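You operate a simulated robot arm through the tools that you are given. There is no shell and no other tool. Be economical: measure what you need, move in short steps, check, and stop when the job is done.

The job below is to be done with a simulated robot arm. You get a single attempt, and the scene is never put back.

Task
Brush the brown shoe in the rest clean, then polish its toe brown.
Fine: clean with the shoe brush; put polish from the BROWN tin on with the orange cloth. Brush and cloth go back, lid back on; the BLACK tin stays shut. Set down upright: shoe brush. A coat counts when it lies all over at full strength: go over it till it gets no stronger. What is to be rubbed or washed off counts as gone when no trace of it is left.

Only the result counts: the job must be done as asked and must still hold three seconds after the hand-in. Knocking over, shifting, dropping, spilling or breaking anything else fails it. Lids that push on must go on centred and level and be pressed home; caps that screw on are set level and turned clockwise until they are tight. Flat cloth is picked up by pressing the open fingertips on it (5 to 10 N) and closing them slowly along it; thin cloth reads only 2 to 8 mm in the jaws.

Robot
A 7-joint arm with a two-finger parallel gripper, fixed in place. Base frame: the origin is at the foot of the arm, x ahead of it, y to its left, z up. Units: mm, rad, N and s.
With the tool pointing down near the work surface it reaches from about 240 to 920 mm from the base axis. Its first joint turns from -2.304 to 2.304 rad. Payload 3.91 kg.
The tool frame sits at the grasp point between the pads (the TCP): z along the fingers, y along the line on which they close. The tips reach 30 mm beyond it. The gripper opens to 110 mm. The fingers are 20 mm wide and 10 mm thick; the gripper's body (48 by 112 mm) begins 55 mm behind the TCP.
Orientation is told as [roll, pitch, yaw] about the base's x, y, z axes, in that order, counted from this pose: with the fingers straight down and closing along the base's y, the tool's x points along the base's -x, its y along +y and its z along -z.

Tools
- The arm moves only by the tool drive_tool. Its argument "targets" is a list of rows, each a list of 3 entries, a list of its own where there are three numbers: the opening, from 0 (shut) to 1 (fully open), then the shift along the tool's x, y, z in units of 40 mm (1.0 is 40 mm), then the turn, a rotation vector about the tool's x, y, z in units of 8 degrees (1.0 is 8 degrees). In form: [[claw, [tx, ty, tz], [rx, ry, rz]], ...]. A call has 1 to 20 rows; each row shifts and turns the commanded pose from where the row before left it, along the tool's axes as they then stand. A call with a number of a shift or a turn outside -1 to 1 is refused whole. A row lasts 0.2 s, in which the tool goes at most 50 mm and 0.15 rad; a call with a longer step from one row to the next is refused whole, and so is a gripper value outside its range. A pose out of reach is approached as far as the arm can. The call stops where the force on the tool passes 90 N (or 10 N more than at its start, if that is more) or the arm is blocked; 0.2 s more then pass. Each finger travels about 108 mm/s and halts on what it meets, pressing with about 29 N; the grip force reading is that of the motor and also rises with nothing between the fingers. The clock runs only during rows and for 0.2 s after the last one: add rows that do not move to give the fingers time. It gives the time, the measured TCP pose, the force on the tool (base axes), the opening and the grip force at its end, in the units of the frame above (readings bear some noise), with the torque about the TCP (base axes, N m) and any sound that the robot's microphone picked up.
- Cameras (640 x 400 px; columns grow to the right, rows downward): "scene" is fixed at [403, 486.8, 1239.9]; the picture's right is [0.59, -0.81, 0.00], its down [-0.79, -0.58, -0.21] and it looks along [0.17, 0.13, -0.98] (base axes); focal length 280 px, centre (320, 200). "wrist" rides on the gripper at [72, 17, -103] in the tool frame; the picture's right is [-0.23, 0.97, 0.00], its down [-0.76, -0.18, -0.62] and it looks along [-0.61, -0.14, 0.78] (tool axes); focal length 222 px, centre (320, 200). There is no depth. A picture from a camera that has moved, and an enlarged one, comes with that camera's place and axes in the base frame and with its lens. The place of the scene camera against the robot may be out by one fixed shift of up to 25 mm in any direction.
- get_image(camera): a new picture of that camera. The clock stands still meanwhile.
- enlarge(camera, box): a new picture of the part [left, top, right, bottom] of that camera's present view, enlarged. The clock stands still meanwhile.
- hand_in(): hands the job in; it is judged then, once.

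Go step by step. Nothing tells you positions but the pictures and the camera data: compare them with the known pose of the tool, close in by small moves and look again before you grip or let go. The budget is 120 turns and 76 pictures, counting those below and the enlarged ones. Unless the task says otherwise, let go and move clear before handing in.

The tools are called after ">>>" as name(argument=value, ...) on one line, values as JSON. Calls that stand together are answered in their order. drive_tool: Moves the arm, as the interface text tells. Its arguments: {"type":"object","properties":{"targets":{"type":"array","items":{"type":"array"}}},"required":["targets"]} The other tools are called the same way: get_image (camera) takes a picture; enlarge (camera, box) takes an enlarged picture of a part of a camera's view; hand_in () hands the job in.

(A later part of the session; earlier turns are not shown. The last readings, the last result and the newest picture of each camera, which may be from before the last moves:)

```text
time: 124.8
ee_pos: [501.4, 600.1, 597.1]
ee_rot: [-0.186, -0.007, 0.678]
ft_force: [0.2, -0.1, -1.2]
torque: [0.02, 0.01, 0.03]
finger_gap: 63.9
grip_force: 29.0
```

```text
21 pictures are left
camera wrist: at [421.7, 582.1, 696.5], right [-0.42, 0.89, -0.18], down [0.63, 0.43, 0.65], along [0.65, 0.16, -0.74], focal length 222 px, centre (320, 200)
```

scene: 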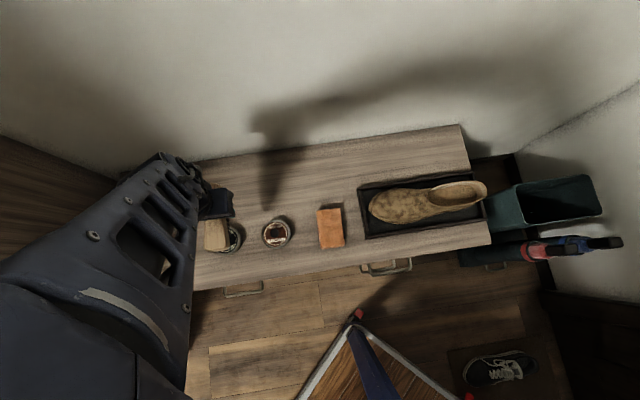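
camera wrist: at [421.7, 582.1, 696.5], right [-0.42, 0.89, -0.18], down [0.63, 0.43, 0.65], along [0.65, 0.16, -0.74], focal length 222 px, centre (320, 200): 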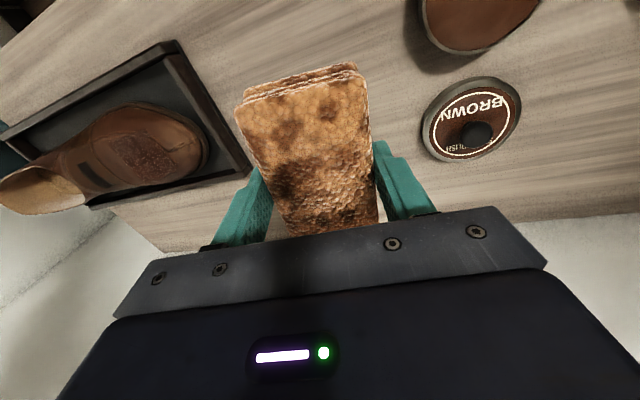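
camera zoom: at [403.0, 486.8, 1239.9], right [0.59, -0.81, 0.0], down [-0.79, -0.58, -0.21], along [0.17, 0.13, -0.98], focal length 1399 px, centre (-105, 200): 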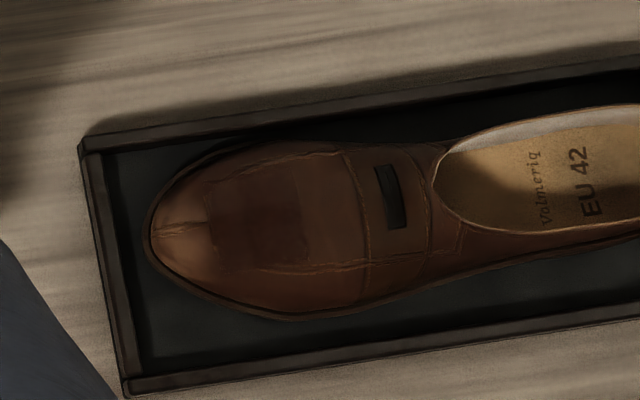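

>>> enlarge(camera="wrist", box=[70, 80, 230, 200])

>>> enlarge(camera="scene", box=[370, 180, 426, 218])

```text
3.33 times, centred on (150, 140) of wrist
camera zoom: at [421.7, 582.1, 696.5], right [-0.42, 0.89, -0.18], down [0.63, 0.43, 0.65], along [0.65, 0.16, -0.74], focal length 740 px, centre (887, 400)
```

zoom: 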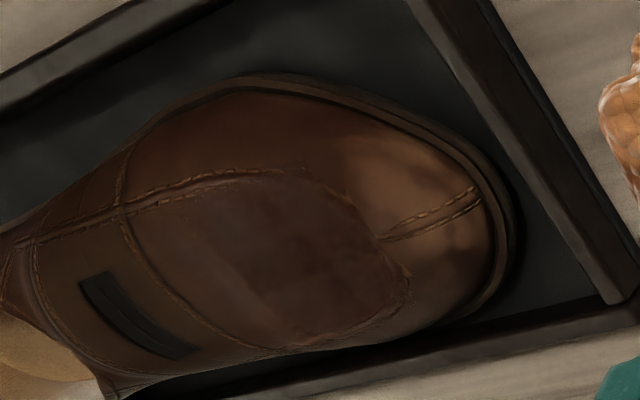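

```text
10.53 times, centred on (398, 199) of scene
camera zoom: at [403.0, 486.8, 1239.9], right [0.59, -0.81, 0.0], down [-0.79, -0.58, -0.21], along [0.17, 0.13, -0.98], focal length 2945 px, centre (-501, 210)
```

zoom: 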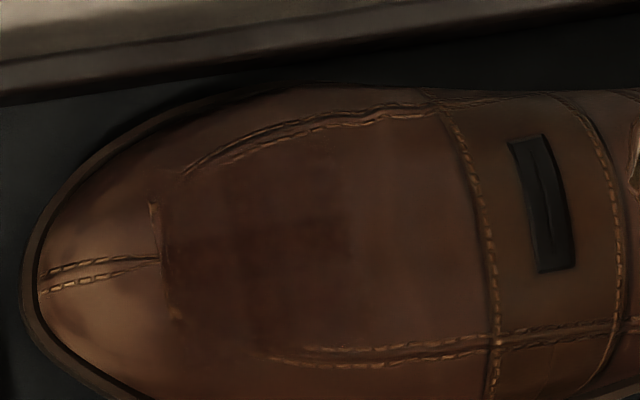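

The polish lies as a patch about 50 mm square on the vamp front, centred ≈(635,437). I'll go back centred on it with ~13° tilt and probe.

>>> drive_tool(targets=[[0.2, [0, -1, 0], [0, 0, 0]], [0.2, [0, -1, 0], [0, 0, 0]], [0.2, [0, -1, 0], [0, 0, 0]], [0.2, [0, -1, 0], [0.35, 0, 0]], [0.2, [0, -0.8, 0.9], [0, 0, 0]], [0.2, [0, 0, 0.85], [0, 0, 0]], [0.2, [0, 0, 0], [0, 0, 0]]])

>>> drive_tool(targets=[[0.2, [0, 0, 0.05], [0, 0, 0]], [0.2, [0, 0, 0], [0, 0, 0]]])

```text
time: 126.4
ee_pos: [628.3, 440.3, 566.7]
ee_rot: [-0.232, -0.007, 0.679]
ft_force: [-0.4, -0.7, -0.8]
torque: [0.02, 0.0, 0.0]
finger_gap: 63.9
grip_force: 29.3
```

```text
time: 127.0
ee_pos: [629.5, 440.1, 565.3]
ee_rot: [-0.233, -0.005, 0.678]
ft_force: [-0.5, 0.1, -0.5]
torque: [0.03, 0.02, -0.02]
finger_gap: 63.8
grip_force: 29.3
```

>>> drive_tool(targets=[[0.2, [0, 0.02, 0.08], [0, 0, 0]], [0.2, [0, 0, 0], [0, 0, 0]]])

>>> drive_tool(targets=[[0.2, [0, 0.015, 0.06], [0, 0, 0]], [0.2, [0, 0, 0], [0, 0, 0]]])

```text
time: 127.6
ee_pos: [628.6, 440.2, 560.5]
ee_rot: [-0.231, -0.009, 0.68]
ft_force: [0.6, 0.3, -0.1]
torque: [0.03, 0.01, -0.01]
finger_gap: 63.7
grip_force: 29.0
```

```text
time: 128.2
ee_pos: [628.9, 439.8, 558.9]
ee_rot: [-0.233, -0.007, 0.678]
ft_force: [-1.2, -0.8, 1.2]
torque: [-0.05, -0.05, -0.03]
finger_gap: 63.7
grip_force: 29.3
```

>>> drive_tool(targets=[[0.2, [0, 0.005, 0.02], [0, 0, 0]], [0.2, [0, 0, 0], [0, 0, 0]]])

```text
time: 128.8
ee_pos: [628.3, 439.6, 558.8]
ee_rot: [-0.233, -0.009, 0.679]
ft_force: [-1.6, 0.3, 11.6]
torque: [-0.33, -0.22, -0.04]
finger_gap: 63.9
grip_force: 29.2
```

>>> drive_tool(targets=[[0.2, [0, 0.1, 0], [0.25, 0, 0]], [0.2, [0, 0.25, 0], [0, 0, 0]], [0.2, [0, -0.25, 0], [0, 0, 0]], [0.2, [0, -0.25, 0], [0, 0, 0]], [0.2, [0, 0.25, 0], [0, 0, 0]], [0.2, [0, 0, 0], [0, 0, 0]]])

```text
time: 130.2
ee_pos: [626.4, 442.6, 556.4]
ee_rot: [-0.267, -0.01, 0.679]
ft_force: [0.9, -1.7, 6.7]
torque: [-0.03, 0.07, 0.01]
finger_gap: 64.0
grip_force: 28.5
```

>>> drive_tool(targets=[[0.2, [0, 0, 0.012], [0, 0, 0]], [0.2, [0, 0.3, 0], [0, 0, 0]], [0.2, [0, -0.3, 0], [0, 0, 0]], [0.2, [0, -0.3, 0], [0, 0, 0]], [0.2, [0, 0.3, 0], [0, 0, 0]], [0.2, [0, 0.3, 0], [0, 0, 0]], [0.2, [0, -0.3, 0], [0, 0, 0]], [0.2, [0, -0.3, 0], [0, 0, 0]], [0.2, [0, 0.3, 0], [0, 0, 0]], [0.2, [0.3, 0, 0], [0, 0, 0]], [0.2, [-0.3, 0, 0], [0, 0, 0]], [0.2, [-0.3, 0, 0], [0, 0, 0]], [0.2, [0.3, 0, 0], [0, 0, 0]], [0.2, [0, 0, 0], [0, 0, 0]]])

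>>> drive_tool(targets=[[0.2, [0, 0, 0.012], [0, 0, 0]], [0.2, [0, 0.3, 0], [0, 0, 0]], [0.2, [0, -0.3, 0], [0, 0, 0]], [0.2, [0, -0.3, 0], [0, 0, 0]], [0.2, [0, 0.3, 0], [0, 0, 0]], [0.2, [0, 0.3, 0], [0, 0, 0]], [0.2, [0, -0.3, 0], [0, 0, 0]], [0.2, [0, -0.3, 0], [0, 0, 0]], [0.2, [0, 0.3, 0], [0, 0, 0]], [0.2, [0, 0, 0], [0, 0, 0]]])

>>> drive_tool(targets=[[0.2, [0, 0, -1], [0, 0, 0]], [0.2, [0, 0.5, -1], [0, 0, 0]], [0.2, [0, 1, 0], [0, 0, 0]], [0.2, [0, 1, 0], [0, 0, 0]], [0.2, [0, 1, 0], [0, 0, 0]], [0.2, [0, 1, 0], [0, 0, 0]], [0.2, [0, 0, 0], [0, 0, 0]]])

>>> enlarge(camera="scene", box=[360, 174, 440, 224])

>>> get_image(camera="wrist")

```text
time: 133.2
ee_pos: [627.4, 443.4, 556.4]
ee_rot: [-0.268, -0.007, 0.678]
ft_force: [1.9, 2.7, 4.7]
torque: [0.15, 0.0, -0.05]
finger_gap: 64.0
grip_force: 29.3
```

```text
time: 135.4
ee_pos: [628.4, 440.6, 556.5]
ee_rot: [-0.268, -0.008, 0.678]
ft_force: [11.5, -18.0, 39.8]
torque: [-0.42, 0.25, 0.24]
finger_gap: 64.0
grip_force: 29.3
```

```text
time: 137.0
ee_pos: [504.9, 594.3, 585.6]
ee_rot: [-0.267, -0.006, 0.678]
ft_force: [-0.8, 0.7, 0.1]
torque: [0.0, 0.0, 0.01]
finger_gap: 64.2
grip_force: 28.9
```

```text
8.00 times, centred on (400, 199) of scene
camera zoom: at [403.0, 486.8, 1239.9], right [0.59, -0.81, 0.0], down [-0.79, -0.58, -0.21], along [0.17, 0.13, -0.98], focal length 2238 px, centre (-320, 208)
```

zoom: 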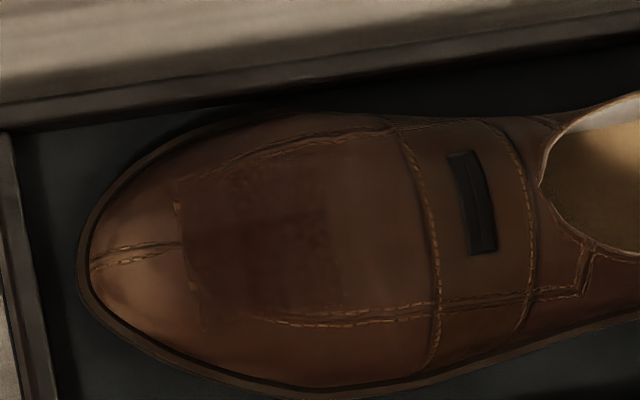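

```text
17 pictures are left
camera wrist: at [420.0, 583.5, 681.5], right [-0.41, 0.88, -0.26], down [0.59, 0.47, 0.65], along [0.69, 0.12, -0.71], focal length 222 px, centre (320, 200)
```

wrist: 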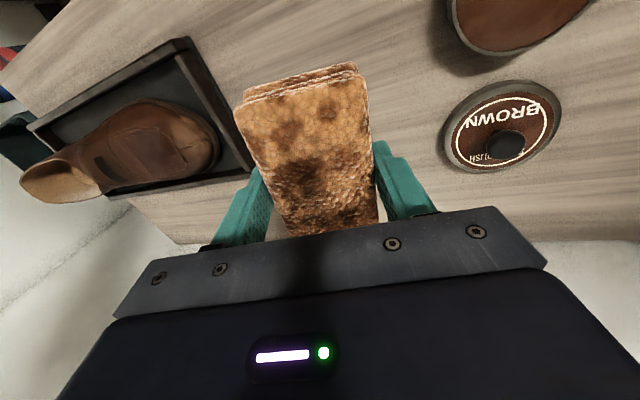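

>>> enlarge(camera="wrist", box=[90, 90, 230, 190])

```text
4.00 times, centred on (160, 140) of wrist
camera zoom: at [420.0, 583.5, 681.5], right [-0.41, 0.88, -0.26], down [0.59, 0.47, 0.65], along [0.69, 0.12, -0.71], focal length 888 px, centre (960, 440)
```

zoom: 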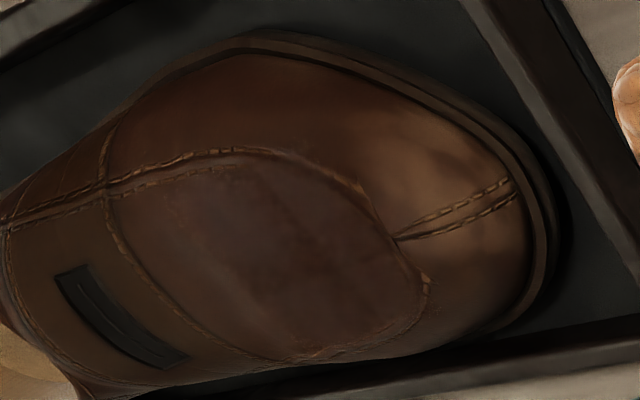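

>>> drive_tool(targets=[[0.2, [0, -1, 0], [0, 0, 0]], [0.2, [0, -1, 0], [0, 0, 0]], [0.2, [0, -1, 0], [0, 0, 0]], [0.2, [0, -1, 0], [0, 0, 0]], [0.2, [0, -0.5, 1], [0, 0, 0]], [0.2, [0, 0, 0.97], [0, 0, 0]], [0.2, [0, 0, 0], [0, 0, 0]]])

```text
time: 138.6
ee_pos: [625.2, 442.2, 554.8]
ee_rot: [-0.267, -0.007, 0.681]
ft_force: [0.1, 0.1, 1.1]
torque: [0.03, 0.01, -0.02]
finger_gap: 64.2
grip_force: 29.0
```

>>> drive_tool(targets=[[0.2, [0, 0, 0.02], [0, 0, 0]], [0.2, [0, 0.3, 0], [0, 0, 0]], [0.2, [0, -0.3, 0], [0, 0, 0]], [0.2, [0, -0.3, 0], [0, 0, 0]], [0.2, [0, 0.3, 0], [0, 0, 0]], [0.2, [0, 0.3, 0], [0, 0, 0]], [0.2, [0, -0.3, 0], [0, 0, 0]], [0.2, [0, -0.3, 0], [0, 0, 0]], [0.2, [0, 0.3, 0], [0, 0, 0]], [0.2, [0.3, 0, 0], [0, 0, 0]], [0.2, [0, 0.2, 0], [0, 0, 0]], [0.2, [0, -0.4, 0], [0, 0, 0]], [0.2, [0, 0.2, 0], [0, 0, 0]], [0.2, [-0.3, 0, 0], [0, 0, 0]], [0.2, [-0.3, 0, 0], [0, 0, 0]], [0.2, [0, 0.2, 0], [0, 0, 0]], [0.2, [0, -0.4, 0], [0, 0, 0]], [0.2, [0, 0.2, 0], [0, 0, 0]], [0.2, [0.3, 0, 0], [0, 0, 0]]])

>>> drive_tool(targets=[[0.2, [0, -0.3, 0], [0, 0, 0]], [0.2, [0, 0, 0], [0, 0, 0]]])

```text
time: 142.6
ee_pos: [626.4, 444.1, 556.8]
ee_rot: [-0.267, -0.007, 0.68]
ft_force: [0.1, 0.7, 1.2]
torque: [0.08, 0.01, -0.04]
finger_gap: 63.8
grip_force: 28.7
```

```text
time: 143.2
ee_pos: [633.2, 435.0, 559.8]
ee_rot: [-0.265, -0.009, 0.68]
ft_force: [-14.1, 15.9, 11.5]
torque: [0.05, 0.05, 0.0]
finger_gap: 64.4
grip_force: 28.6
```

>>> drive_tool(targets=[[0.2, [0, 0.3, 0.015], [0, 0, 0]], [0.2, [0, 0.3, 0], [0, 0, 0]], [0.2, [0, -0.3, 0], [0, 0, 0]], [0.2, [0, -0.3, 0], [0, 0, 0]], [0.2, [0, 0.3, 0], [0, 0, 0]], [0.2, [0, 0.3, 0], [0, 0, 0]], [0.2, [0, -0.3, 0], [0, 0, 0]], [0.2, [0, 0, 0], [0, 0, 0]]])

>>> drive_tool(targets=[[0.2, [0, 0, -1], [0, 0, 0]], [0.2, [0, 0.5, -1], [0, 0, 0]], [0.2, [0, 1, -0.5], [0, 0, 0]], [0.2, [0, 1, 0], [0, 0, 0]], [0.2, [0, 1, 0], [0, 0, 0]], [0.2, [0, 1, 0], [0, 0, 0]], [0.2, [0, 0, 0], [0, 0, 0]]])

>>> enlarge(camera="scene", box=[360, 174, 440, 224])

```text
time: 145.0
ee_pos: [627.0, 441.8, 556.1]
ee_rot: [-0.267, -0.007, 0.678]
ft_force: [-1.5, 1.1, 1.0]
torque: [0.09, 0.12, 0.0]
finger_gap: 64.2
grip_force: 28.5
```

```text
time: 146.6
ee_pos: [500.5, 598.8, 604.2]
ee_rot: [-0.268, -0.006, 0.676]
ft_force: [-0.6, -0.5, -0.3]
torque: [-0.02, -0.01, 0.03]
finger_gap: 64.1
grip_force: 29.6
```

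```text
8.00 times, centred on (400, 199) of scene
camera zoom: at [403.0, 486.8, 1239.9], right [0.59, -0.81, 0.0], down [-0.79, -0.58, -0.21], along [0.17, 0.13, -0.98], focal length 2238 px, centre (-320, 208)
```

zoom: 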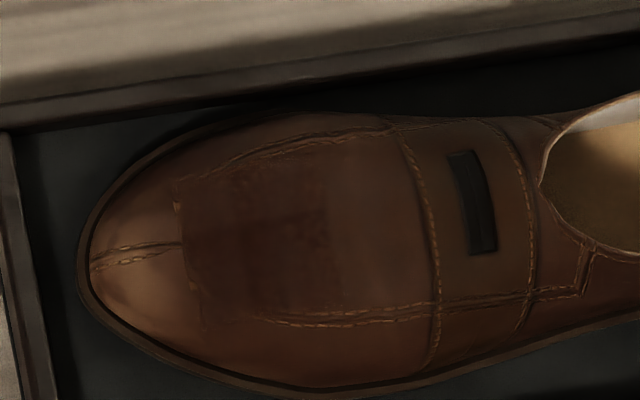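

>>> drive_tool(targets=[[0.2, [0, 0, 0], [-1, 0, 0]], [0.2, [0, 0, 0], [-0.975, 0, 0]], [0.2, [0.543, 0.847, 0], [0, 0, 0]], [0.2, [0.543, 0.847, 0], [0, 0, 0]], [0.2, [0.543, 0.847, 0], [0, 0, 0]], [0.2, [0, 0, 0.8], [0, 0, 0]], [0.2, [0, 0, 0.7], [0, 0, 0]], [0.2, [0, 0, 0], [0, 0, 0]]])

>>> drive_tool(targets=[[0.2, [0, 0, 0.15], [0, 0, 0]], [0.2, [0, 0, 0], [0, 0, 0]]])

```text
time: 148.4
ee_pos: [386.6, 637.2, 545.1]
ee_rot: [0.01, -0.006, 0.678]
ft_force: [-0.9, -0.1, -1.0]
torque: [0.0, -0.04, 0.02]
finger_gap: 63.9
grip_force: 29.0
```

```text
time: 149.0
ee_pos: [386.4, 636.0, 539.3]
ee_rot: [0.008, -0.007, 0.677]
ft_force: [0.0, -0.1, -0.7]
torque: [-0.03, 0.01, -0.03]
finger_gap: 63.9
grip_force: 29.2
```

>>> drive_tool(targets=[[0.2, [0, 0, 0.13], [0, 0, 0]], [0.2, [0, 0, 0], [0, 0, 0]]])

>>> drive_tool(targets=[[0.2, [0, 0, 0.025], [0, 0, 0]], [0.2, [0, 0, 0], [0, 0, 0]]])

```text
time: 149.6
ee_pos: [386.6, 637.1, 533.9]
ee_rot: [0.007, -0.009, 0.678]
ft_force: [-0.1, 0.1, -0.2]
torque: [0.02, 0.01, -0.01]
finger_gap: 63.7
grip_force: 29.2
```

```text
time: 150.2
ee_pos: [386.5, 638.4, 532.9]
ee_rot: [0.009, -0.006, 0.68]
ft_force: [0.4, 0.0, 0.0]
torque: [-0.01, 0.0, -0.02]
finger_gap: 63.9
grip_force: 28.7
```

>>> drive_tool(targets=[[0.2, [0, 0, 0.025], [0, 0, 0]], [0.2, [0, 0, 0], [0, 0, 0]]])

>>> drive_tool(targets=[[0.2, [0, 0, 0.02], [0, 0, 0]], [0.2, [0, 0, 0], [0, 0, 0]]])

```text
time: 150.8
ee_pos: [387.1, 636.8, 534.2]
ee_rot: [0.007, -0.007, 0.68]
ft_force: [-0.6, 0.0, 0.2]
torque: [-0.04, 0.01, -0.01]
finger_gap: 64.0
grip_force: 29.1
```

```text
time: 151.4
ee_pos: [385.7, 637.4, 531.5]
ee_rot: [0.008, -0.008, 0.681]
ft_force: [0.6, 0.4, -0.2]
torque: [0.01, -0.01, 0.05]
finger_gap: 64.1
grip_force: 28.9
```

>>> drive_tool(targets=[[0.2, [0, 0, 0.03], [0, 0, 0]], [0.2, [0, 0, 0], [0, 0, 0]]])

>>> drive_tool(targets=[[0.2, [0, 0, 0.02], [0, 0, 0]], [0.2, [0, 0, 0], [0, 0, 0]]])

```text
time: 152.0
ee_pos: [385.9, 637.1, 529.5]
ee_rot: [0.008, -0.006, 0.678]
ft_force: [0.9, 0.2, 0.1]
torque: [-0.02, -0.02, 0.01]
finger_gap: 63.9
grip_force: 28.8
```

```text
time: 152.6
ee_pos: [387.3, 638.4, 528.9]
ee_rot: [0.009, -0.009, 0.68]
ft_force: [-1.3, -1.9, 10.9]
torque: [-0.06, -0.31, -0.05]
finger_gap: 63.8
grip_force: 28.7
```

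>>> drive_tool(targets=[[0.2, [0, 0, -0.5], [0, 0, 0]], [0.2, [0, 0, -1], [0, 0, 0]], [0.2, [0, 0, -0.7], [0, 0, 0]], [0.2, [-0.205, -0.947, 0], [0, 0, 0]], [0.2, [-0.205, -0.947, 0], [0, 0, 0]], [0.2, [-0.205, -0.947, 0], [0, 0, 0]], [0.2, [-0.205, -0.947, 0], [0, 0, 0]], [0.2, [-0.205, -0.947, 0], [0, 0, 0]], [0.2, [-0.205, -0.947, 0], [0, 0, 0]], [0.2, [-0.205, -0.947, 0], [0, 0, 0]], [0.2, [-0.205, -0.947, 0], [0, 0, 0]], [0.2, [0, 0, 0], [1, 0, 0]], [0.2, [0, 0, 0], [0.95, 0, 0]], [0.2, [0, 0.25, 0.9], [0, 0, 0]], [0.2, [0, 0.11, 0.4], [0, 0, 0]], [0.2, [0, 0, 0], [0, 0, 0]]])

>>> get_image(camera="wrist")

```text
time: 156.0
ee_pos: [627.9, 441.6, 560.7]
ee_rot: [-0.264, -0.008, 0.678]
ft_force: [0.7, -0.7, -0.7]
torque: [-0.02, 0.01, -0.02]
finger_gap: 63.7
grip_force: 29.3
```

```text
14 pictures are left
camera wrist: at [544.0, 430.3, 656.0], right [-0.41, 0.88, -0.25], down [0.6, 0.47, 0.65], along [0.69, 0.12, -0.71], focal length 222 px, centre (320, 200)
```

wrist: 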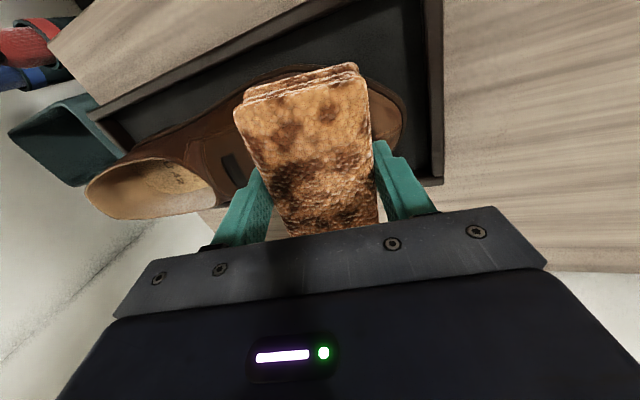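

>>> drive_tool(targets=[[0.2, [0, 0.03, 0.12], [0, 0, 0]], [0.2, [0, 0, 0], [0, 0, 0]]])

>>> drive_tool(targets=[[0.2, [0, 0.006, 0.025], [0, 0, 0]], [0.2, [0, 0, 0], [0, 0, 0]]])

>>> drive_tool(targets=[[0.2, [0, 0.006, 0.025], [0, 0, 0]], [0.2, [0, 0, 0], [0, 0, 0]]])

```text
time: 156.6
ee_pos: [628.9, 442.2, 556.3]
ee_rot: [-0.264, -0.008, 0.68]
ft_force: [-0.4, -0.1, 3.2]
torque: [-0.08, -0.02, 0.0]
finger_gap: 64.0
grip_force: 29.2
```

```text
time: 157.2
ee_pos: [627.6, 442.3, 555.5]
ee_rot: [-0.261, -0.008, 0.679]
ft_force: [-2.0, 2.3, 13.3]
torque: [-0.16, -0.02, -0.05]
finger_gap: 63.9
grip_force: 29.4
```

```text
time: 157.8
ee_pos: [628.6, 443.2, 555.0]
ee_rot: [-0.264, -0.01, 0.679]
ft_force: [-5.4, 3.8, 31.9]
torque: [-0.24, 0.11, -0.09]
finger_gap: 64.0
grip_force: 28.9
```

>>> drive_tool(targets=[[0.2, [0, 0, -0.018], [0, 0, 0]], [0.2, [0, 0.3, 0], [0, 0, 0]], [0.2, [0, -0.3, 0], [0, 0, 0]], [0.2, [0, -0.2, 0], [0, 0, 0]], [0.2, [0, 0.2, 0], [0, 0, 0]], [0.2, [0, 0.3, 0], [0, 0, 0]], [0.2, [0, -0.3, 0], [0, 0, 0]], [0.2, [0, -0.2, 0], [0, 0, 0]], [0.2, [0, 0.2, 0], [0, 0, 0]], [0.2, [0.3, 0, 0], [0, 0, 0]], [0.2, [-0.3, 0, 0], [0, 0, 0]], [0.2, [-0.3, 0, 0], [0, 0, 0]], [0.2, [0.3, 0, 0], [0, 0, 0]], [0.2, [0, 0, 0], [0, 0, 0]]])

>>> drive_tool(targets=[[0.2, [-0.3, 0, 0], [0, 0.8, 0]], [0.2, [0, 0, 0], [0, 0, 0]]])

```text
time: 160.8
ee_pos: [626.7, 442.0, 554.1]
ee_rot: [-0.263, -0.006, 0.678]
ft_force: [-0.6, 0.1, -0.1]
torque: [-0.02, 0.05, -0.01]
finger_gap: 64.2
grip_force: 29.6
```

```text
time: 161.4
ee_pos: [637.5, 449.9, 553.9]
ee_rot: [-0.266, 0.1, 0.649]
ft_force: [-0.8, 0.0, -1.0]
torque: [0.05, 0.01, 0.03]
finger_gap: 64.0
grip_force: 28.8
```

>>> drive_tool(targets=[[0.2, [0, 0, 0.04], [0, 0, 0]], [0.2, [0, 0, 0], [0, 0, 0]]])

>>> drive_tool(targets=[[0.2, [0, 0, 0.03], [0, 0, 0]], [0.2, [0, 0, 0], [0, 0, 0]]])

```text
time: 162.0
ee_pos: [637.7, 449.7, 553.2]
ee_rot: [-0.266, 0.101, 0.648]
ft_force: [-0.6, 0.6, 0.0]
torque: [0.04, 0.0, 0.01]
finger_gap: 64.1
grip_force: 28.6
```

```text
time: 162.6
ee_pos: [637.3, 449.0, 552.5]
ee_rot: [-0.264, 0.101, 0.649]
ft_force: [-0.4, 1.3, 7.3]
torque: [-0.23, -0.06, -0.03]
finger_gap: 64.0
grip_force: 28.8
```

>>> drive_tool(targets=[[0.2, [0, 0, 0.012], [0, 0, 0]], [0.2, [0, 0.3, 0], [0, 0, 0]], [0.2, [0, -0.3, 0], [0, 0, 0]], [0.2, [0, -0.2, 0], [0, 0, 0]], [0.2, [0, 0.2, 0], [0, 0, 0]], [0.2, [0, 0.3, 0], [0, 0, 0]], [0.2, [0, -0.3, 0], [0, 0, 0]], [0.2, [-0.2, 0, 0], [0, 0, 0]], [0.2, [0.2, 0, 0], [0, 0, 0]], [0.2, [0, 0, -0.1], [0, 0, 0]], [0.2, [0.3, 0, 0], [0, -0.8, 0]], [0.2, [0.3, 0, 0.03], [0, -0.8, 0]], [0.2, [0, 0, 0], [0, 0, 0]]])

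>>> drive_tool(targets=[[0.2, [0, 0, 0.04], [0, 0, 0]], [0.2, [0, 0, 0], [0, 0, 0]]])

```text
time: 165.4
ee_pos: [619.1, 434.7, 555.4]
ee_rot: [-0.266, -0.115, 0.707]
ft_force: [-0.4, -0.1, -0.8]
torque: [0.05, -0.01, 0.0]
finger_gap: 64.1
grip_force: 29.1
```

```text
time: 166.0
ee_pos: [618.0, 434.5, 554.1]
ee_rot: [-0.266, -0.115, 0.709]
ft_force: [0.1, 0.2, 0.2]
torque: [0.0, -0.01, 0.02]
finger_gap: 64.3
grip_force: 29.0
```

>>> drive_tool(targets=[[0.2, [0, 0, 0.04], [0, 0, 0]], [0.2, [0, 0, 0], [0, 0, 0]]])

>>> drive_tool(targets=[[0.2, [0, 0, 0.02], [0, 0, 0]], [0.2, [0, 0, 0], [0, 0, 0]]])

```text
time: 166.6
ee_pos: [619.8, 434.6, 552.8]
ee_rot: [-0.265, -0.115, 0.708]
ft_force: [-3.5, -1.9, 17.6]
torque: [0.25, 0.41, 0.11]
finger_gap: 64.1
grip_force: 28.6
```

```text
time: 167.2
ee_pos: [619.3, 434.3, 552.3]
ee_rot: [-0.266, -0.116, 0.707]
ft_force: [-3.6, 0.9, 23.4]
torque: [0.43, 0.48, 0.06]
finger_gap: 63.8
grip_force: 29.2
```

>>> drive_tool(targets=[[0.2, [0, 0.3, -0.01], [0, 0, 0]], [0.2, [0, -0.3, 0], [0, 0, 0]], [0.2, [0, -0.2, 0], [0, 0, 0]], [0.2, [0, 0.2, 0], [0, 0, 0]], [0.2, [0, 0.3, 0], [0, 0, 0]], [0.2, [0, -0.3, 0], [0, 0, 0]], [0.2, [0.2, 0, 0], [0, 0, 0]], [0.2, [-0.2, 0, 0], [0, 0, 0]], [0.2, [0, 0, 0], [0, 0, 0]]])

>>> drive_tool(targets=[[0.2, [-0.3, 0, -1], [0, 0.8, 0]], [0.2, [0, 0.5, -1], [0, 0, 0]], [0.2, [0, 1, -0.5], [0, 0, 0]], [0.2, [0, 1, 0], [0, 0, 0]], [0.2, [0, 1, 0], [0, 0, 0]], [0.2, [0, 1, 0], [0, 0, 0]], [0.2, [0, 0, 0], [0, 0, 0]]])

>>> enlarge(camera="scene", box=[360, 174, 440, 224])

>>> enlarge(camera="wrist", box=[80, 80, 240, 190])

```text
time: 169.2
ee_pos: [620.5, 433.9, 551.8]
ee_rot: [-0.267, -0.116, 0.706]
ft_force: [-7.8, -1.0, 7.0]
torque: [0.05, 0.35, 0.17]
finger_gap: 63.8
grip_force: 28.7
```

```text
time: 170.8
ee_pos: [498.8, 594.6, 602.0]
ee_rot: [-0.263, -0.008, 0.678]
ft_force: [0.2, -0.7, -0.1]
torque: [0.0, -0.01, 0.01]
finger_gap: 64.1
grip_force: 28.9
```

```text
8.00 times, centred on (400, 199) of scene
camera zoom: at [403.0, 486.8, 1239.9], right [0.59, -0.81, 0.0], down [-0.79, -0.58, -0.21], along [0.17, 0.13, -0.98], focal length 2238 px, centre (-320, 208)
```

zoom: 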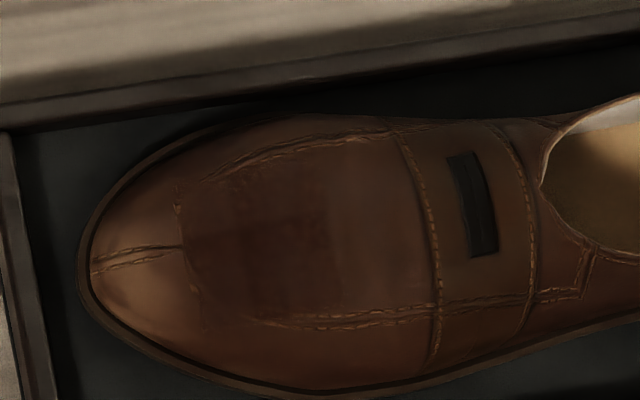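

```text
3.64 times, centred on (160, 135) of wrist
camera zoom: at [414.8, 583.1, 697.3], right [-0.41, 0.88, -0.25], down [0.6, 0.47, 0.65], along [0.69, 0.12, -0.71], focal length 808 px, centre (902, 436)
```

zoom: 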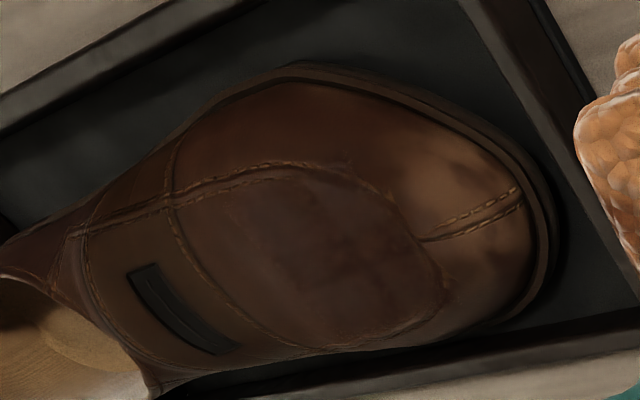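

The patch covers about 52×44 mm and is nearly uniform. I'll do another round of rubbing with emphasis on the heel side and centre, then compare.

>>> drive_tool(targets=[[0.2, [0, -1, 0], [0, 0, 0]], [0.2, [0, -1, 0], [0, 0, 0]], [0.2, [0, -1, 0], [0, 0, 0]], [0.2, [0, -1, 0.5], [0, 0, 0]], [0.2, [0, -0.7, 1], [0.4, 0, 0]], [0.2, [0, 0, 0.87], [0, 0, 0]], [0.2, [0, 0, 0], [0, 0, 0]]])

>>> drive_tool(targets=[[0.2, [0, 0.01, 0.05], [0, 0, 0]], [0.2, [0, 0, 0], [0, 0, 0]]])

```text
time: 172.4
ee_pos: [631.1, 433.8, 559.7]
ee_rot: [-0.32, -0.007, 0.679]
ft_force: [0.8, -0.1, 0.1]
torque: [-0.02, 0.01, -0.02]
finger_gap: 64.0
grip_force: 29.3
```

```text
time: 173.0
ee_pos: [631.2, 432.3, 558.5]
ee_rot: [-0.319, -0.006, 0.68]
ft_force: [-0.9, -0.8, 0.2]
torque: [0.01, 0.01, 0.0]
finger_gap: 64.1
grip_force: 28.8
```

>>> drive_tool(targets=[[0.2, [0, 0.01, 0.04], [0, 0, 0]], [0.2, [0, 0, 0], [0, 0, 0]]])

>>> drive_tool(targets=[[0.2, [0, 0.007, 0.025], [0, 0, 0]], [0.2, [0, 0, 0], [0, 0, 0]]])

```text
time: 173.6
ee_pos: [630.6, 432.4, 557.2]
ee_rot: [-0.32, -0.007, 0.679]
ft_force: [0.4, 0.1, 0.0]
torque: [0.03, 0.01, 0.0]
finger_gap: 64.1
grip_force: 28.9
```

```text
time: 174.2
ee_pos: [630.9, 432.2, 556.4]
ee_rot: [-0.319, -0.008, 0.679]
ft_force: [0.0, 0.2, 0.7]
torque: [0.0, -0.03, -0.01]
finger_gap: 64.3
grip_force: 29.2
```

>>> drive_tool(targets=[[0.2, [0, 0.007, 0.025], [0, 0, 0]], [0.2, [0, 0, 0], [0, 0, 0]]])

>>> drive_tool(targets=[[0.2, [0, 0.003, 0.01], [0, 0, 0]], [0.2, [0, 0, 0], [0, 0, 0]]])

```text
time: 174.8
ee_pos: [631.1, 431.5, 554.4]
ee_rot: [-0.32, -0.007, 0.678]
ft_force: [-0.4, 0.2, 1.3]
torque: [-0.03, 0.02, -0.02]
finger_gap: 64.1
grip_force: 29.2
```

```text
time: 175.4
ee_pos: [630.8, 431.8, 553.6]
ee_rot: [-0.319, -0.007, 0.68]
ft_force: [-1.9, -0.2, 9.0]
torque: [-0.07, -0.01, -0.04]
finger_gap: 64.1
grip_force: 28.6
```

>>> drive_tool(targets=[[0.2, [0, 0, 0.01], [0, 0, 0]], [0.2, [0, 0.25, 0], [0, 0, 0]], [0.2, [0, -0.25, 0], [0, 0, 0]], [0.2, [0, -0.2, 0], [0, 0, 0]], [0.2, [0, 0.2, 0], [0, 0, 0]], [0.2, [0.25, 0, 0], [0, 0, 0]], [0.2, [-0.25, 0, 0], [0, 0, 0]], [0.2, [-0.25, 0, 0], [0, 0, 0]], [0.2, [0.25, 0, 0], [0, 0, 0]], [0.2, [0, 0.25, 0.005], [0, 0, 0]], [0.2, [0, -0.25, 0], [0, 0, 0]], [0.2, [0, 0.25, 0], [0, 0, 0]], [0.2, [0, -0.25, 0], [0, 0, 0]], [0.2, [0.25, 0, 0], [0, 0, 0]], [0.2, [-0.25, 0, 0], [0, 0, 0]], [0.2, [-0.25, 0, 0], [0, 0, 0]], [0.2, [0.25, 0, 0], [0, 0, 0]], [0.2, [0, 0, 0], [0, 0, 0]]])

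>>> drive_tool(targets=[[0.2, [0, 0.3, -0.08], [-0.45, 0, 0]], [0.2, [0, 0, 0.04], [0, 0, 0]], [0.2, [0, 0, 0], [0, 0, 0]]])

```text
time: 179.2
ee_pos: [630.6, 433.3, 553.5]
ee_rot: [-0.319, -0.007, 0.68]
ft_force: [0.8, 3.2, 3.4]
torque: [0.11, -0.05, 0.04]
finger_gap: 64.1
grip_force: 29.6
```

```text
time: 180.0
ee_pos: [623.4, 441.2, 551.6]
ee_rot: [-0.257, -0.007, 0.679]
ft_force: [0.6, 0.2, 0.2]
torque: [0.0, 0.05, 0.0]
finger_gap: 63.9
grip_force: 29.0
```

>>> drive_tool(targets=[[0.2, [0, 0.005, 0.025], [0, 0, 0]], [0.2, [0, 0, 0], [0, 0, 0]]])

>>> drive_tool(targets=[[0.2, [0, 0.002, 0.01], [0, 0, 0]], [0.2, [0, 0, 0], [0, 0, 0]]])

```text
time: 180.6
ee_pos: [622.1, 442.6, 550.3]
ee_rot: [-0.257, -0.006, 0.679]
ft_force: [-0.4, -0.1, -0.9]
torque: [-0.01, -0.01, -0.01]
finger_gap: 64.3
grip_force: 29.1
```

```text
time: 181.2
ee_pos: [622.9, 441.6, 549.3]
ee_rot: [-0.256, -0.007, 0.678]
ft_force: [-0.3, 0.0, -0.8]
torque: [0.0, 0.03, -0.03]
finger_gap: 63.9
grip_force: 28.4
```

>>> drive_tool(targets=[[0.2, [0, 0.006, 0.03], [0, 0, 0]], [0.2, [0, 0, 0], [0, 0, 0]]])

>>> drive_tool(targets=[[0.2, [0, 0.003, 0.015], [0, 0, 0]], [0.2, [0, 0, 0], [0, 0, 0]]])

```text
time: 181.8
ee_pos: [623.1, 441.3, 550.3]
ee_rot: [-0.257, -0.008, 0.679]
ft_force: [-2.8, 1.2, 13.7]
torque: [0.2, 0.31, -0.02]
finger_gap: 64.1
grip_force: 29.5
```

```text
time: 182.4
ee_pos: [623.9, 442.4, 549.0]
ee_rot: [-0.258, -0.008, 0.678]
ft_force: [-2.4, 4.1, 26.5]
torque: [0.4, 0.47, -0.04]
finger_gap: 63.9
grip_force: 29.0
```

Contact is good. I'll rub here along and across, then lift off and compare.

>>> drive_tool(targets=[[0.2, [0, 0, -0.012], [0, 0, 0]], [0.2, [0, 0.3, 0], [0, 0, 0]], [0.2, [0, -0.3, 0], [0, 0, 0]], [0.2, [0, -0.25, 0], [0, 0, 0]], [0.2, [0, 0.25, 0], [0, 0, 0]], [0.2, [0.3, 0, 0], [0, 0, 0]], [0.2, [-0.3, 0, 0], [0, 0, 0]], [0.2, [-0.3, 0, 0], [0, 0, 0]], [0.2, [0.3, 0, 0], [0, 0, 0]], [0.2, [0, 0.3, 0.006], [0, 0, 0]], [0.2, [0, -0.3, 0], [0, 0, 0]], [0.2, [0, -0.25, 0], [0, 0, 0]], [0.2, [0, 0.25, 0], [0, 0, 0]], [0.2, [0.3, 0, 0], [0, 0, 0]], [0.2, [-0.3, 0, 0], [0, 0, 0]], [0.2, [-0.3, 0, 0], [0, 0, 0]], [0.2, [0.3, 0, 0], [0, 0, 0]], [0.2, [0, 0, 0], [0, 0, 0]]])

>>> drive_tool(targets=[[0.2, [0, 0, -1], [0, 0, 0]], [0.2, [0, 0.5, -1], [0, 0, 0]], [0.2, [0, 1, -0.5], [0, 0, 0]], [0.2, [0, 1, 0], [0, 0, 0]], [0.2, [0, 1, 0], [0, 0, 0]], [0.2, [0, 1, 0], [0, 0, 0]], [0.2, [0, 0, 0], [0, 0, 0]]])

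>>> enlarge(camera="scene", box=[360, 174, 440, 224])

>>> enlarge(camera="wrist", box=[80, 60, 400, 240])

```text
time: 184.2
ee_pos: [624.9, 442.0, 550.5]
ee_rot: [-0.257, 0.008, 0.681]
ft_force: [-55.2, 1.0, 54.4]
torque: [-1.47, -0.69, -1.44]
finger_gap: 63.9
grip_force: 28.9
stopped in row 8: the force on the tool passed its limit at 120 N (the readings are from after the stop); the commanded pose is now the measured one
```

```text
time: 185.8
ee_pos: [504.7, 595.5, 597.3]
ee_rot: [-0.26, 0.008, 0.679]
ft_force: [-0.4, 0.3, 0.1]
torque: [0.02, 0.01, 0.03]
finger_gap: 64.2
grip_force: 28.6
```

```text
8.00 times, centred on (400, 199) of scene
camera zoom: at [403.0, 486.8, 1239.9], right [0.59, -0.81, 0.0], down [-0.79, -0.58, -0.21], along [0.17, 0.13, -0.98], focal length 2238 px, centre (-320, 208)
```

zoom: 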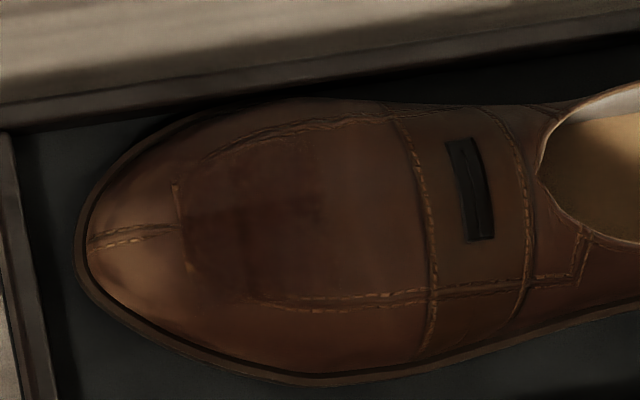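

```text
2.00 times, centred on (240, 150) of wrist
camera zoom: at [421.3, 584.6, 694.5], right [-0.42, 0.87, -0.25], down [0.6, 0.47, 0.64], along [0.68, 0.11, -0.72], focal length 444 px, centre (480, 300)
```

zoom: 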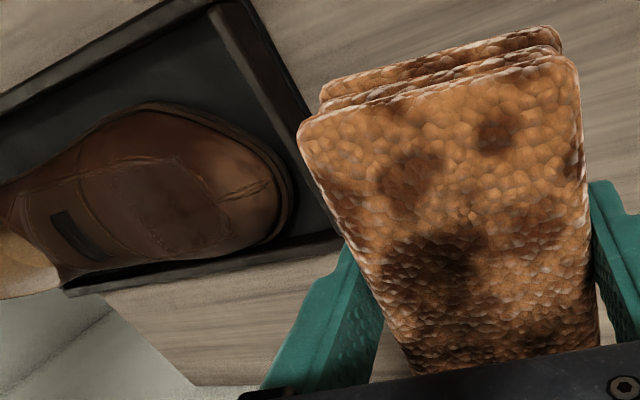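

The pad has slid up in the fingers, so the fingertips touched the shoe. I'll set the pad down at its home spot and regrip it with more protrusion.

>>> drive_tool(targets=[[0.2, [0, 0, 0], [-0.95, -0.05, 0]], [0.2, [0, 0, 0], [-0.95, -0.06, 0]], [0.2, [0, 0, 0], [0, 0, -0.6]], [0.2, [0.71, -0.4, 0], [0, 0, 0]], [0.2, [0.71, -0.4, 0], [0, 0, 0]], [0.2, [0, 0, 0.9], [0, 0, 0]], [0.2, [0, 0, 0.9], [0, 0, 0]], [0.2, [0, 0, 0], [0, 0, 0]]])

>>> drive_tool(targets=[[0.2, [0, 0, 0.1], [0, 0, 0]], [0.2, [0, 0, 0.1], [0, 0, 0]], [0.2, [0, 0, 0], [0, 0, 0]]])

```text
time: 187.6
ee_pos: [485.5, 533.5, 524.6]
ee_rot: [0.005, -0.007, 0.763]
ft_force: [0.3, -0.1, -1.0]
torque: [0.04, 0.02, 0.03]
finger_gap: 64.2
grip_force: 29.4
```

```text
time: 188.4
ee_pos: [482.3, 536.4, 516.0]
ee_rot: [0.005, -0.007, 0.762]
ft_force: [0.6, 0.7, -0.3]
torque: [0.02, -0.03, -0.02]
finger_gap: 63.9
grip_force: 29.2
```

>>> drive_tool(targets=[[0.2, [0, 0, 0.1], [0, 0, 0]], [0.2, [0, 0, 0.08], [0, 0, 0]], [0.2, [0, 0, 0], [0, 0, 0]]])

>>> drive_tool(targets=[[0.2, [0, 0, 0.05], [0, 0, 0]], [0.2, [0, 0, 0], [0, 0, 0]]])

>>> drive_tool(targets=[[0.2, [0, 0, 0.04], [0, 0, 0]], [0.2, [0, 0, 0], [0, 0, 0]]])

```text
time: 189.2
ee_pos: [482.6, 536.1, 508.5]
ee_rot: [0.006, -0.008, 0.759]
ft_force: [-0.2, 0.6, 0.3]
torque: [-0.04, 0.0, -0.01]
finger_gap: 64.0
grip_force: 29.3
```

```text
time: 189.8
ee_pos: [482.1, 535.7, 507.0]
ee_rot: [0.004, -0.007, 0.761]
ft_force: [0.2, 0.3, 0.3]
torque: [0.02, -0.02, -0.01]
finger_gap: 63.9
grip_force: 28.9
```

```text
time: 190.4
ee_pos: [482.8, 536.2, 506.0]
ee_rot: [0.005, -0.008, 0.759]
ft_force: [-0.3, 0.2, -0.3]
torque: [-0.02, 0.0, -0.04]
finger_gap: 64.0
grip_force: 28.6
```

>>> drive_tool(targets=[[0.65, [0, 0, 0], [0, 0, 0]], [0.75, [0, 0, 0], [0, 0, 0]], [0.75, [0, 0, -0.28], [0, 0, 0]], [0.75, [0, 0, 0], [0, 0, 0]], [0.6, [0, 0, 0], [0, 0, 0]], [0.4, [0, 0, 0], [0, 0, 0]], [0.2, [0, 0, 0], [0, 0, 0]], [0.2, [0, 0, 0], [0, 0, 0]], [0.2, [0, 0, 0], [0, 0, 0]]])

>>> enlarge(camera="wrist", box=[160, 0, 480, 240])

```text
time: 192.4
ee_pos: [482.0, 535.9, 516.7]
ee_rot: [0.006, -0.006, 0.76]
ft_force: [0.5, -0.1, -0.1]
torque: [0.03, 0.02, 0.0]
finger_gap: 63.7
grip_force: 28.4
```

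```text
1.67 times, centred on (320, 120) of wrist
camera zoom: at [417.4, 498.6, 621.2], right [-0.51, 0.86, 0.01], down [0.67, 0.39, 0.63], along [0.54, 0.32, -0.78], focal length 370 px, centre (320, 333)
```

zoom: 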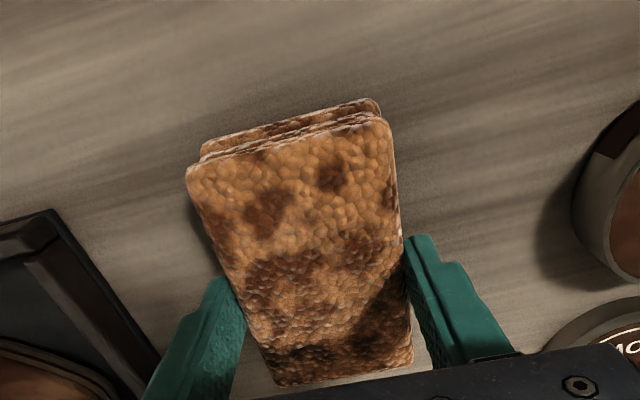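

>>> drive_tool(targets=[[0.2, [0, 0, -0.6], [0, 0, 0]], [0.2, [0, 0, -1], [0, 0, 0]], [0.2, [0, 0, -1], [0, 0, 0]], [0.2, [0, 0, -0.5], [0, 0, 0]], [0.2, [-0.234, -0.843, 0], [0, 0, 0]], [0.2, [-0.234, -0.843, 0], [0, 0, 0]], [0.2, [-0.234, -0.843, 0], [0, 0, 0]], [0.2, [-0.234, -0.843, 0], [0, 0, 0]], [0.2, [-0.234, -0.843, 0], [0, 0, 0]], [0.2, [0, 0, 0], [0, 0, 0.6]], [0.2, [0, 0, 0], [0.95, 0, 0]], [0.2, [0, 0, 0], [0.95, 0, 0]], [0.2, [0, 0.235, 0.87], [0, 0, 0]], [0.2, [0, 0.235, 0.87], [0, 0, 0]], [0.2, [0, 0, 0], [0, 0, 0]]])

>>> drive_tool(targets=[[0.2, [0, 0.02, 0.08], [0, 0, 0]], [0.2, [0, 0, 0], [0, 0, 0]]])

```text
time: 195.6
ee_pos: [632.4, 447.0, 567.6]
ee_rot: [-0.259, -0.007, 0.676]
ft_force: [0.3, -0.4, -0.2]
torque: [0.04, -0.01, -0.01]
finger_gap: 63.7
grip_force: 28.8
```

```text
time: 196.2
ee_pos: [633.2, 446.0, 565.6]
ee_rot: [-0.261, -0.009, 0.676]
ft_force: [-3.7, 0.9, 16.9]
torque: [-0.56, -0.3, -0.13]
finger_gap: 63.8
grip_force: 29.5
```

>>> drive_tool(targets=[[0.2, [0, 0.15, 0], [0.3, 0, 0]], [0.2, [0, 0, 0], [0, 0, 0]]])

>>> drive_tool(targets=[[0.2, [0, 0, 0.03], [0, 0, 0]], [0.2, [0, 0, 0], [0, 0, 0]]])

```text
time: 196.8
ee_pos: [630.2, 451.1, 565.0]
ee_rot: [-0.302, -0.007, 0.678]
ft_force: [8.3, -5.8, 25.5]
torque: [-0.11, 0.04, 0.06]
finger_gap: 63.7
grip_force: 28.8
```

```text
time: 197.4
ee_pos: [628.9, 451.4, 564.0]
ee_rot: [-0.303, -0.008, 0.676]
ft_force: [5.4, 0.0, 27.8]
torque: [0.27, 0.23, 0.0]
finger_gap: 63.9
grip_force: 29.0
```

>>> drive_tool(targets=[[0.2, [0, 0, -0.02], [0, 0, 0]], [0.2, [0, 0.25, 0], [0, 0, 0]], [0.2, [0, -0.25, 0], [0, 0, 0]], [0.2, [0, -0.2, 0], [0, 0, 0]], [0.2, [0, 0.2, 0], [0, 0, 0]], [0.2, [0, 0.25, 0], [0, 0, 0]], [0.2, [0, -0.25, 0], [0, 0, 0]], [0.2, [0, -0.2, 0], [0, 0, 0]], [0.2, [0, 0.2, 0], [0, 0, 0]], [0.2, [0.2, 0, 0], [0, 0, 0]], [0.2, [-0.2, 0, 0], [0, 0, 0]], [0.2, [-0.2, 0, 0], [0, 0, 0]], [0.2, [0.2, 0, 0], [0, 0, 0]], [0.2, [0, 0, 0], [0, 0, 0]]])

>>> drive_tool(targets=[[0.2, [0, 0, 0.015], [0, 0, 0]], [0.2, [0, 0, 0], [0, 0, 0]]])

```text
time: 200.4
ee_pos: [629.0, 450.3, 564.5]
ee_rot: [-0.303, -0.007, 0.677]
ft_force: [1.5, 1.9, 3.2]
torque: [0.15, -0.03, -0.04]
finger_gap: 63.9
grip_force: 28.5
```

```text
time: 201.0
ee_pos: [629.9, 449.9, 563.0]
ee_rot: [-0.303, -0.006, 0.677]
ft_force: [-2.4, 2.1, 10.5]
torque: [0.17, 0.31, 0.0]
finger_gap: 63.7
grip_force: 28.8
```

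>>> drive_tool(targets=[[0.2, [0, 0.25, 0.005], [0, 0, 0]], [0.2, [0, -0.25, 0], [0, 0, 0]], [0.2, [0, -0.2, 0], [0, 0, 0]], [0.2, [0, 0.2, 0], [0, 0, 0]], [0.2, [0.2, 0, 0.01], [0, -0.6, 0]], [0.2, [0, 0.25, 0], [0, 0, 0]], [0.2, [0, -0.25, 0], [0, 0, 0]], [0.2, [0, -0.2, 0], [0, 0, 0]], [0.2, [0, 0.2, 0], [0, 0, 0]], [0.2, [0, 0, 0], [0, 0, 0]]])

>>> drive_tool(targets=[[0.2, [-0.2, 0, -0.01], [0, 0.6, 0]], [0.2, [-0.2, 0, 0.01], [0, 0.6, 0]], [0.2, [0, 0, 0], [0, 0, 0]]])

```text
time: 203.2
ee_pos: [621.8, 444.9, 563.0]
ee_rot: [-0.304, -0.087, 0.701]
ft_force: [1.8, -4.2, 6.2]
torque: [-0.11, 0.03, 0.02]
finger_gap: 64.4
grip_force: 28.8
```

```text
time: 204.0
ee_pos: [635.1, 455.5, 562.8]
ee_rot: [-0.304, 0.073, 0.65]
ft_force: [0.0, 0.4, -0.2]
torque: [-0.03, -0.02, 0.01]
finger_gap: 64.3
grip_force: 28.6
```

>>> drive_tool(targets=[[0.2, [0, 0, 0.035], [0, 0, 0]], [0.2, [0, 0, 0], [0, 0, 0]]])

>>> drive_tool(targets=[[0.2, [0, 0, 0.02], [0, 0, 0]], [0.2, [0, 0, 0], [0, 0, 0]]])

```text
time: 204.6
ee_pos: [634.5, 455.1, 562.2]
ee_rot: [-0.304, 0.074, 0.652]
ft_force: [-1.1, 0.1, 0.5]
torque: [-0.03, 0.09, 0.04]
finger_gap: 64.1
grip_force: 28.8
```

```text
time: 205.2
ee_pos: [635.3, 456.3, 560.8]
ee_rot: [-0.301, 0.073, 0.651]
ft_force: [-1.4, 0.4, 9.7]
torque: [0.14, 0.31, -0.04]
finger_gap: 64.0
grip_force: 29.4
```

>>> drive_tool(targets=[[0.2, [0, 0.2, 0.005], [0, 0, 0]], [0.2, [0, -0.2, 0], [0, 0, 0]], [0.2, [0, -0.25, 0], [0, 0, 0]], [0.2, [0, 0.25, 0], [0, 0, 0]], [0.2, [0, 0.2, 0], [0, 0, 0]], [0.2, [0, -0.2, 0], [0, 0, 0]], [0.2, [0, -0.25, 0], [0, 0, 0]], [0.2, [0, 0.25, 0], [0, 0, 0]], [0.2, [0.2, 0, 0.01], [0, -0.6, 0]], [0.2, [0, 0.25, 0], [0, 0, 0]], [0.2, [0, -0.25, 0], [0, 0, 0]], [0.2, [0, -0.25, 0], [0, 0, 0]], [0.2, [0, 0.25, 0], [0, 0, 0]], [0.2, [0, 0, 0], [0, 0, 0]]])

>>> drive_tool(targets=[[0.2, [0, 0, -1], [0, 0, 0]], [0.2, [0, 0.5, -1], [0, 0, 0]], [0.2, [0, 1, -0.3], [0, 0, 0]], [0.2, [0, 1, 0], [0, 0, 0]], [0.2, [0, 1, 0], [0, 0, 0]], [0.2, [0, 1, 0], [0, 0, 0]], [0.2, [0, 0, 0], [0, 0, 0]]])

>>> enlarge(camera="scene", box=[360, 174, 440, 224])

```text
time: 208.2
ee_pos: [629.8, 449.2, 561.6]
ee_rot: [-0.302, -0.006, 0.676]
ft_force: [5.4, -5.8, 15.7]
torque: [-0.11, -0.01, 0.04]
finger_gap: 64.0
grip_force: 29.0
```

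```text
time: 209.8
ee_pos: [505.1, 605.0, 594.2]
ee_rot: [-0.301, -0.008, 0.677]
ft_force: [0.8, -0.7, -0.4]
torque: [-0.02, 0.01, -0.01]
finger_gap: 63.8
grip_force: 28.9
```

```text
8.00 times, centred on (400, 199) of scene
camera zoom: at [403.0, 486.8, 1239.9], right [0.59, -0.81, 0.0], down [-0.79, -0.58, -0.21], along [0.17, 0.13, -0.98], focal length 2238 px, centre (-320, 208)
```

zoom: 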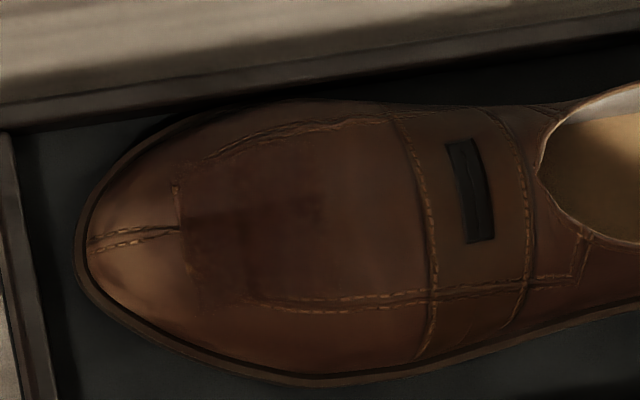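

>>> enlarge(camera="wrist", box=[90, 80, 230, 190])

```text
3.64 times, centred on (160, 135) of wrist
camera zoom: at [418.1, 597.3, 688.3], right [-0.4, 0.87, -0.29], down [0.58, 0.49, 0.65], along [0.71, 0.1, -0.7], focal length 808 px, centre (902, 436)
```

zoom: 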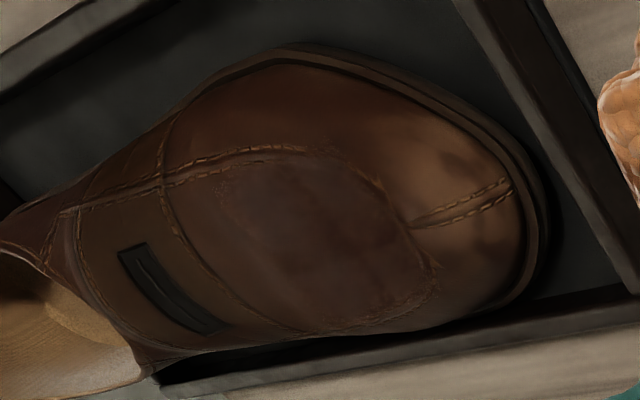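

The patch now looks uniform with crisp edges. I'll do one more confirming round before putting the cloth back.

>>> drive_tool(targets=[[0.2, [0, -1, 0], [0, 0, 0]], [0.2, [0, -1, 0], [0, 0, 0]], [0.2, [0, -1, 0], [0, 0, 0]], [0.2, [0, -1, 0.3], [0, 0, 0]], [0.2, [0, -0.5, 1], [0, 0, 0]], [0.2, [0, 0, 0.99], [0, 0, 0]], [0.2, [0, 0.25, 0], [0, 0, 0]], [0.2, [0, -0.25, 0], [0, 0, 0]], [0.2, [0, -0.25, 0], [0, 0, 0]], [0.2, [0, 0.25, 0], [0, 0, 0]], [0.2, [0.2, 0, 0], [0, 0, 0]], [0.2, [-0.2, 0, 0], [0, 0, 0]], [0.2, [-0.2, 0, 0], [0, 0, 0]], [0.2, [0.2, 0, 0], [0, 0, 0]], [0.2, [0, 0, 0], [0, 0, 0]]])

>>> drive_tool(targets=[[0.2, [0, 0, 0.015], [0, 0, 0]], [0.2, [0, 0, 0], [0, 0, 0]]])

```text
time: 213.0
ee_pos: [629.4, 450.7, 562.3]
ee_rot: [-0.303, -0.008, 0.674]
ft_force: [0.7, 0.5, -0.1]
torque: [0.02, 0.0, -0.01]
finger_gap: 63.8
grip_force: 29.2
```

```text
time: 213.6
ee_pos: [627.7, 451.4, 561.0]
ee_rot: [-0.301, -0.006, 0.678]
ft_force: [-1.1, 1.0, 6.5]
torque: [0.14, 0.17, 0.01]
finger_gap: 63.6
grip_force: 28.8
```

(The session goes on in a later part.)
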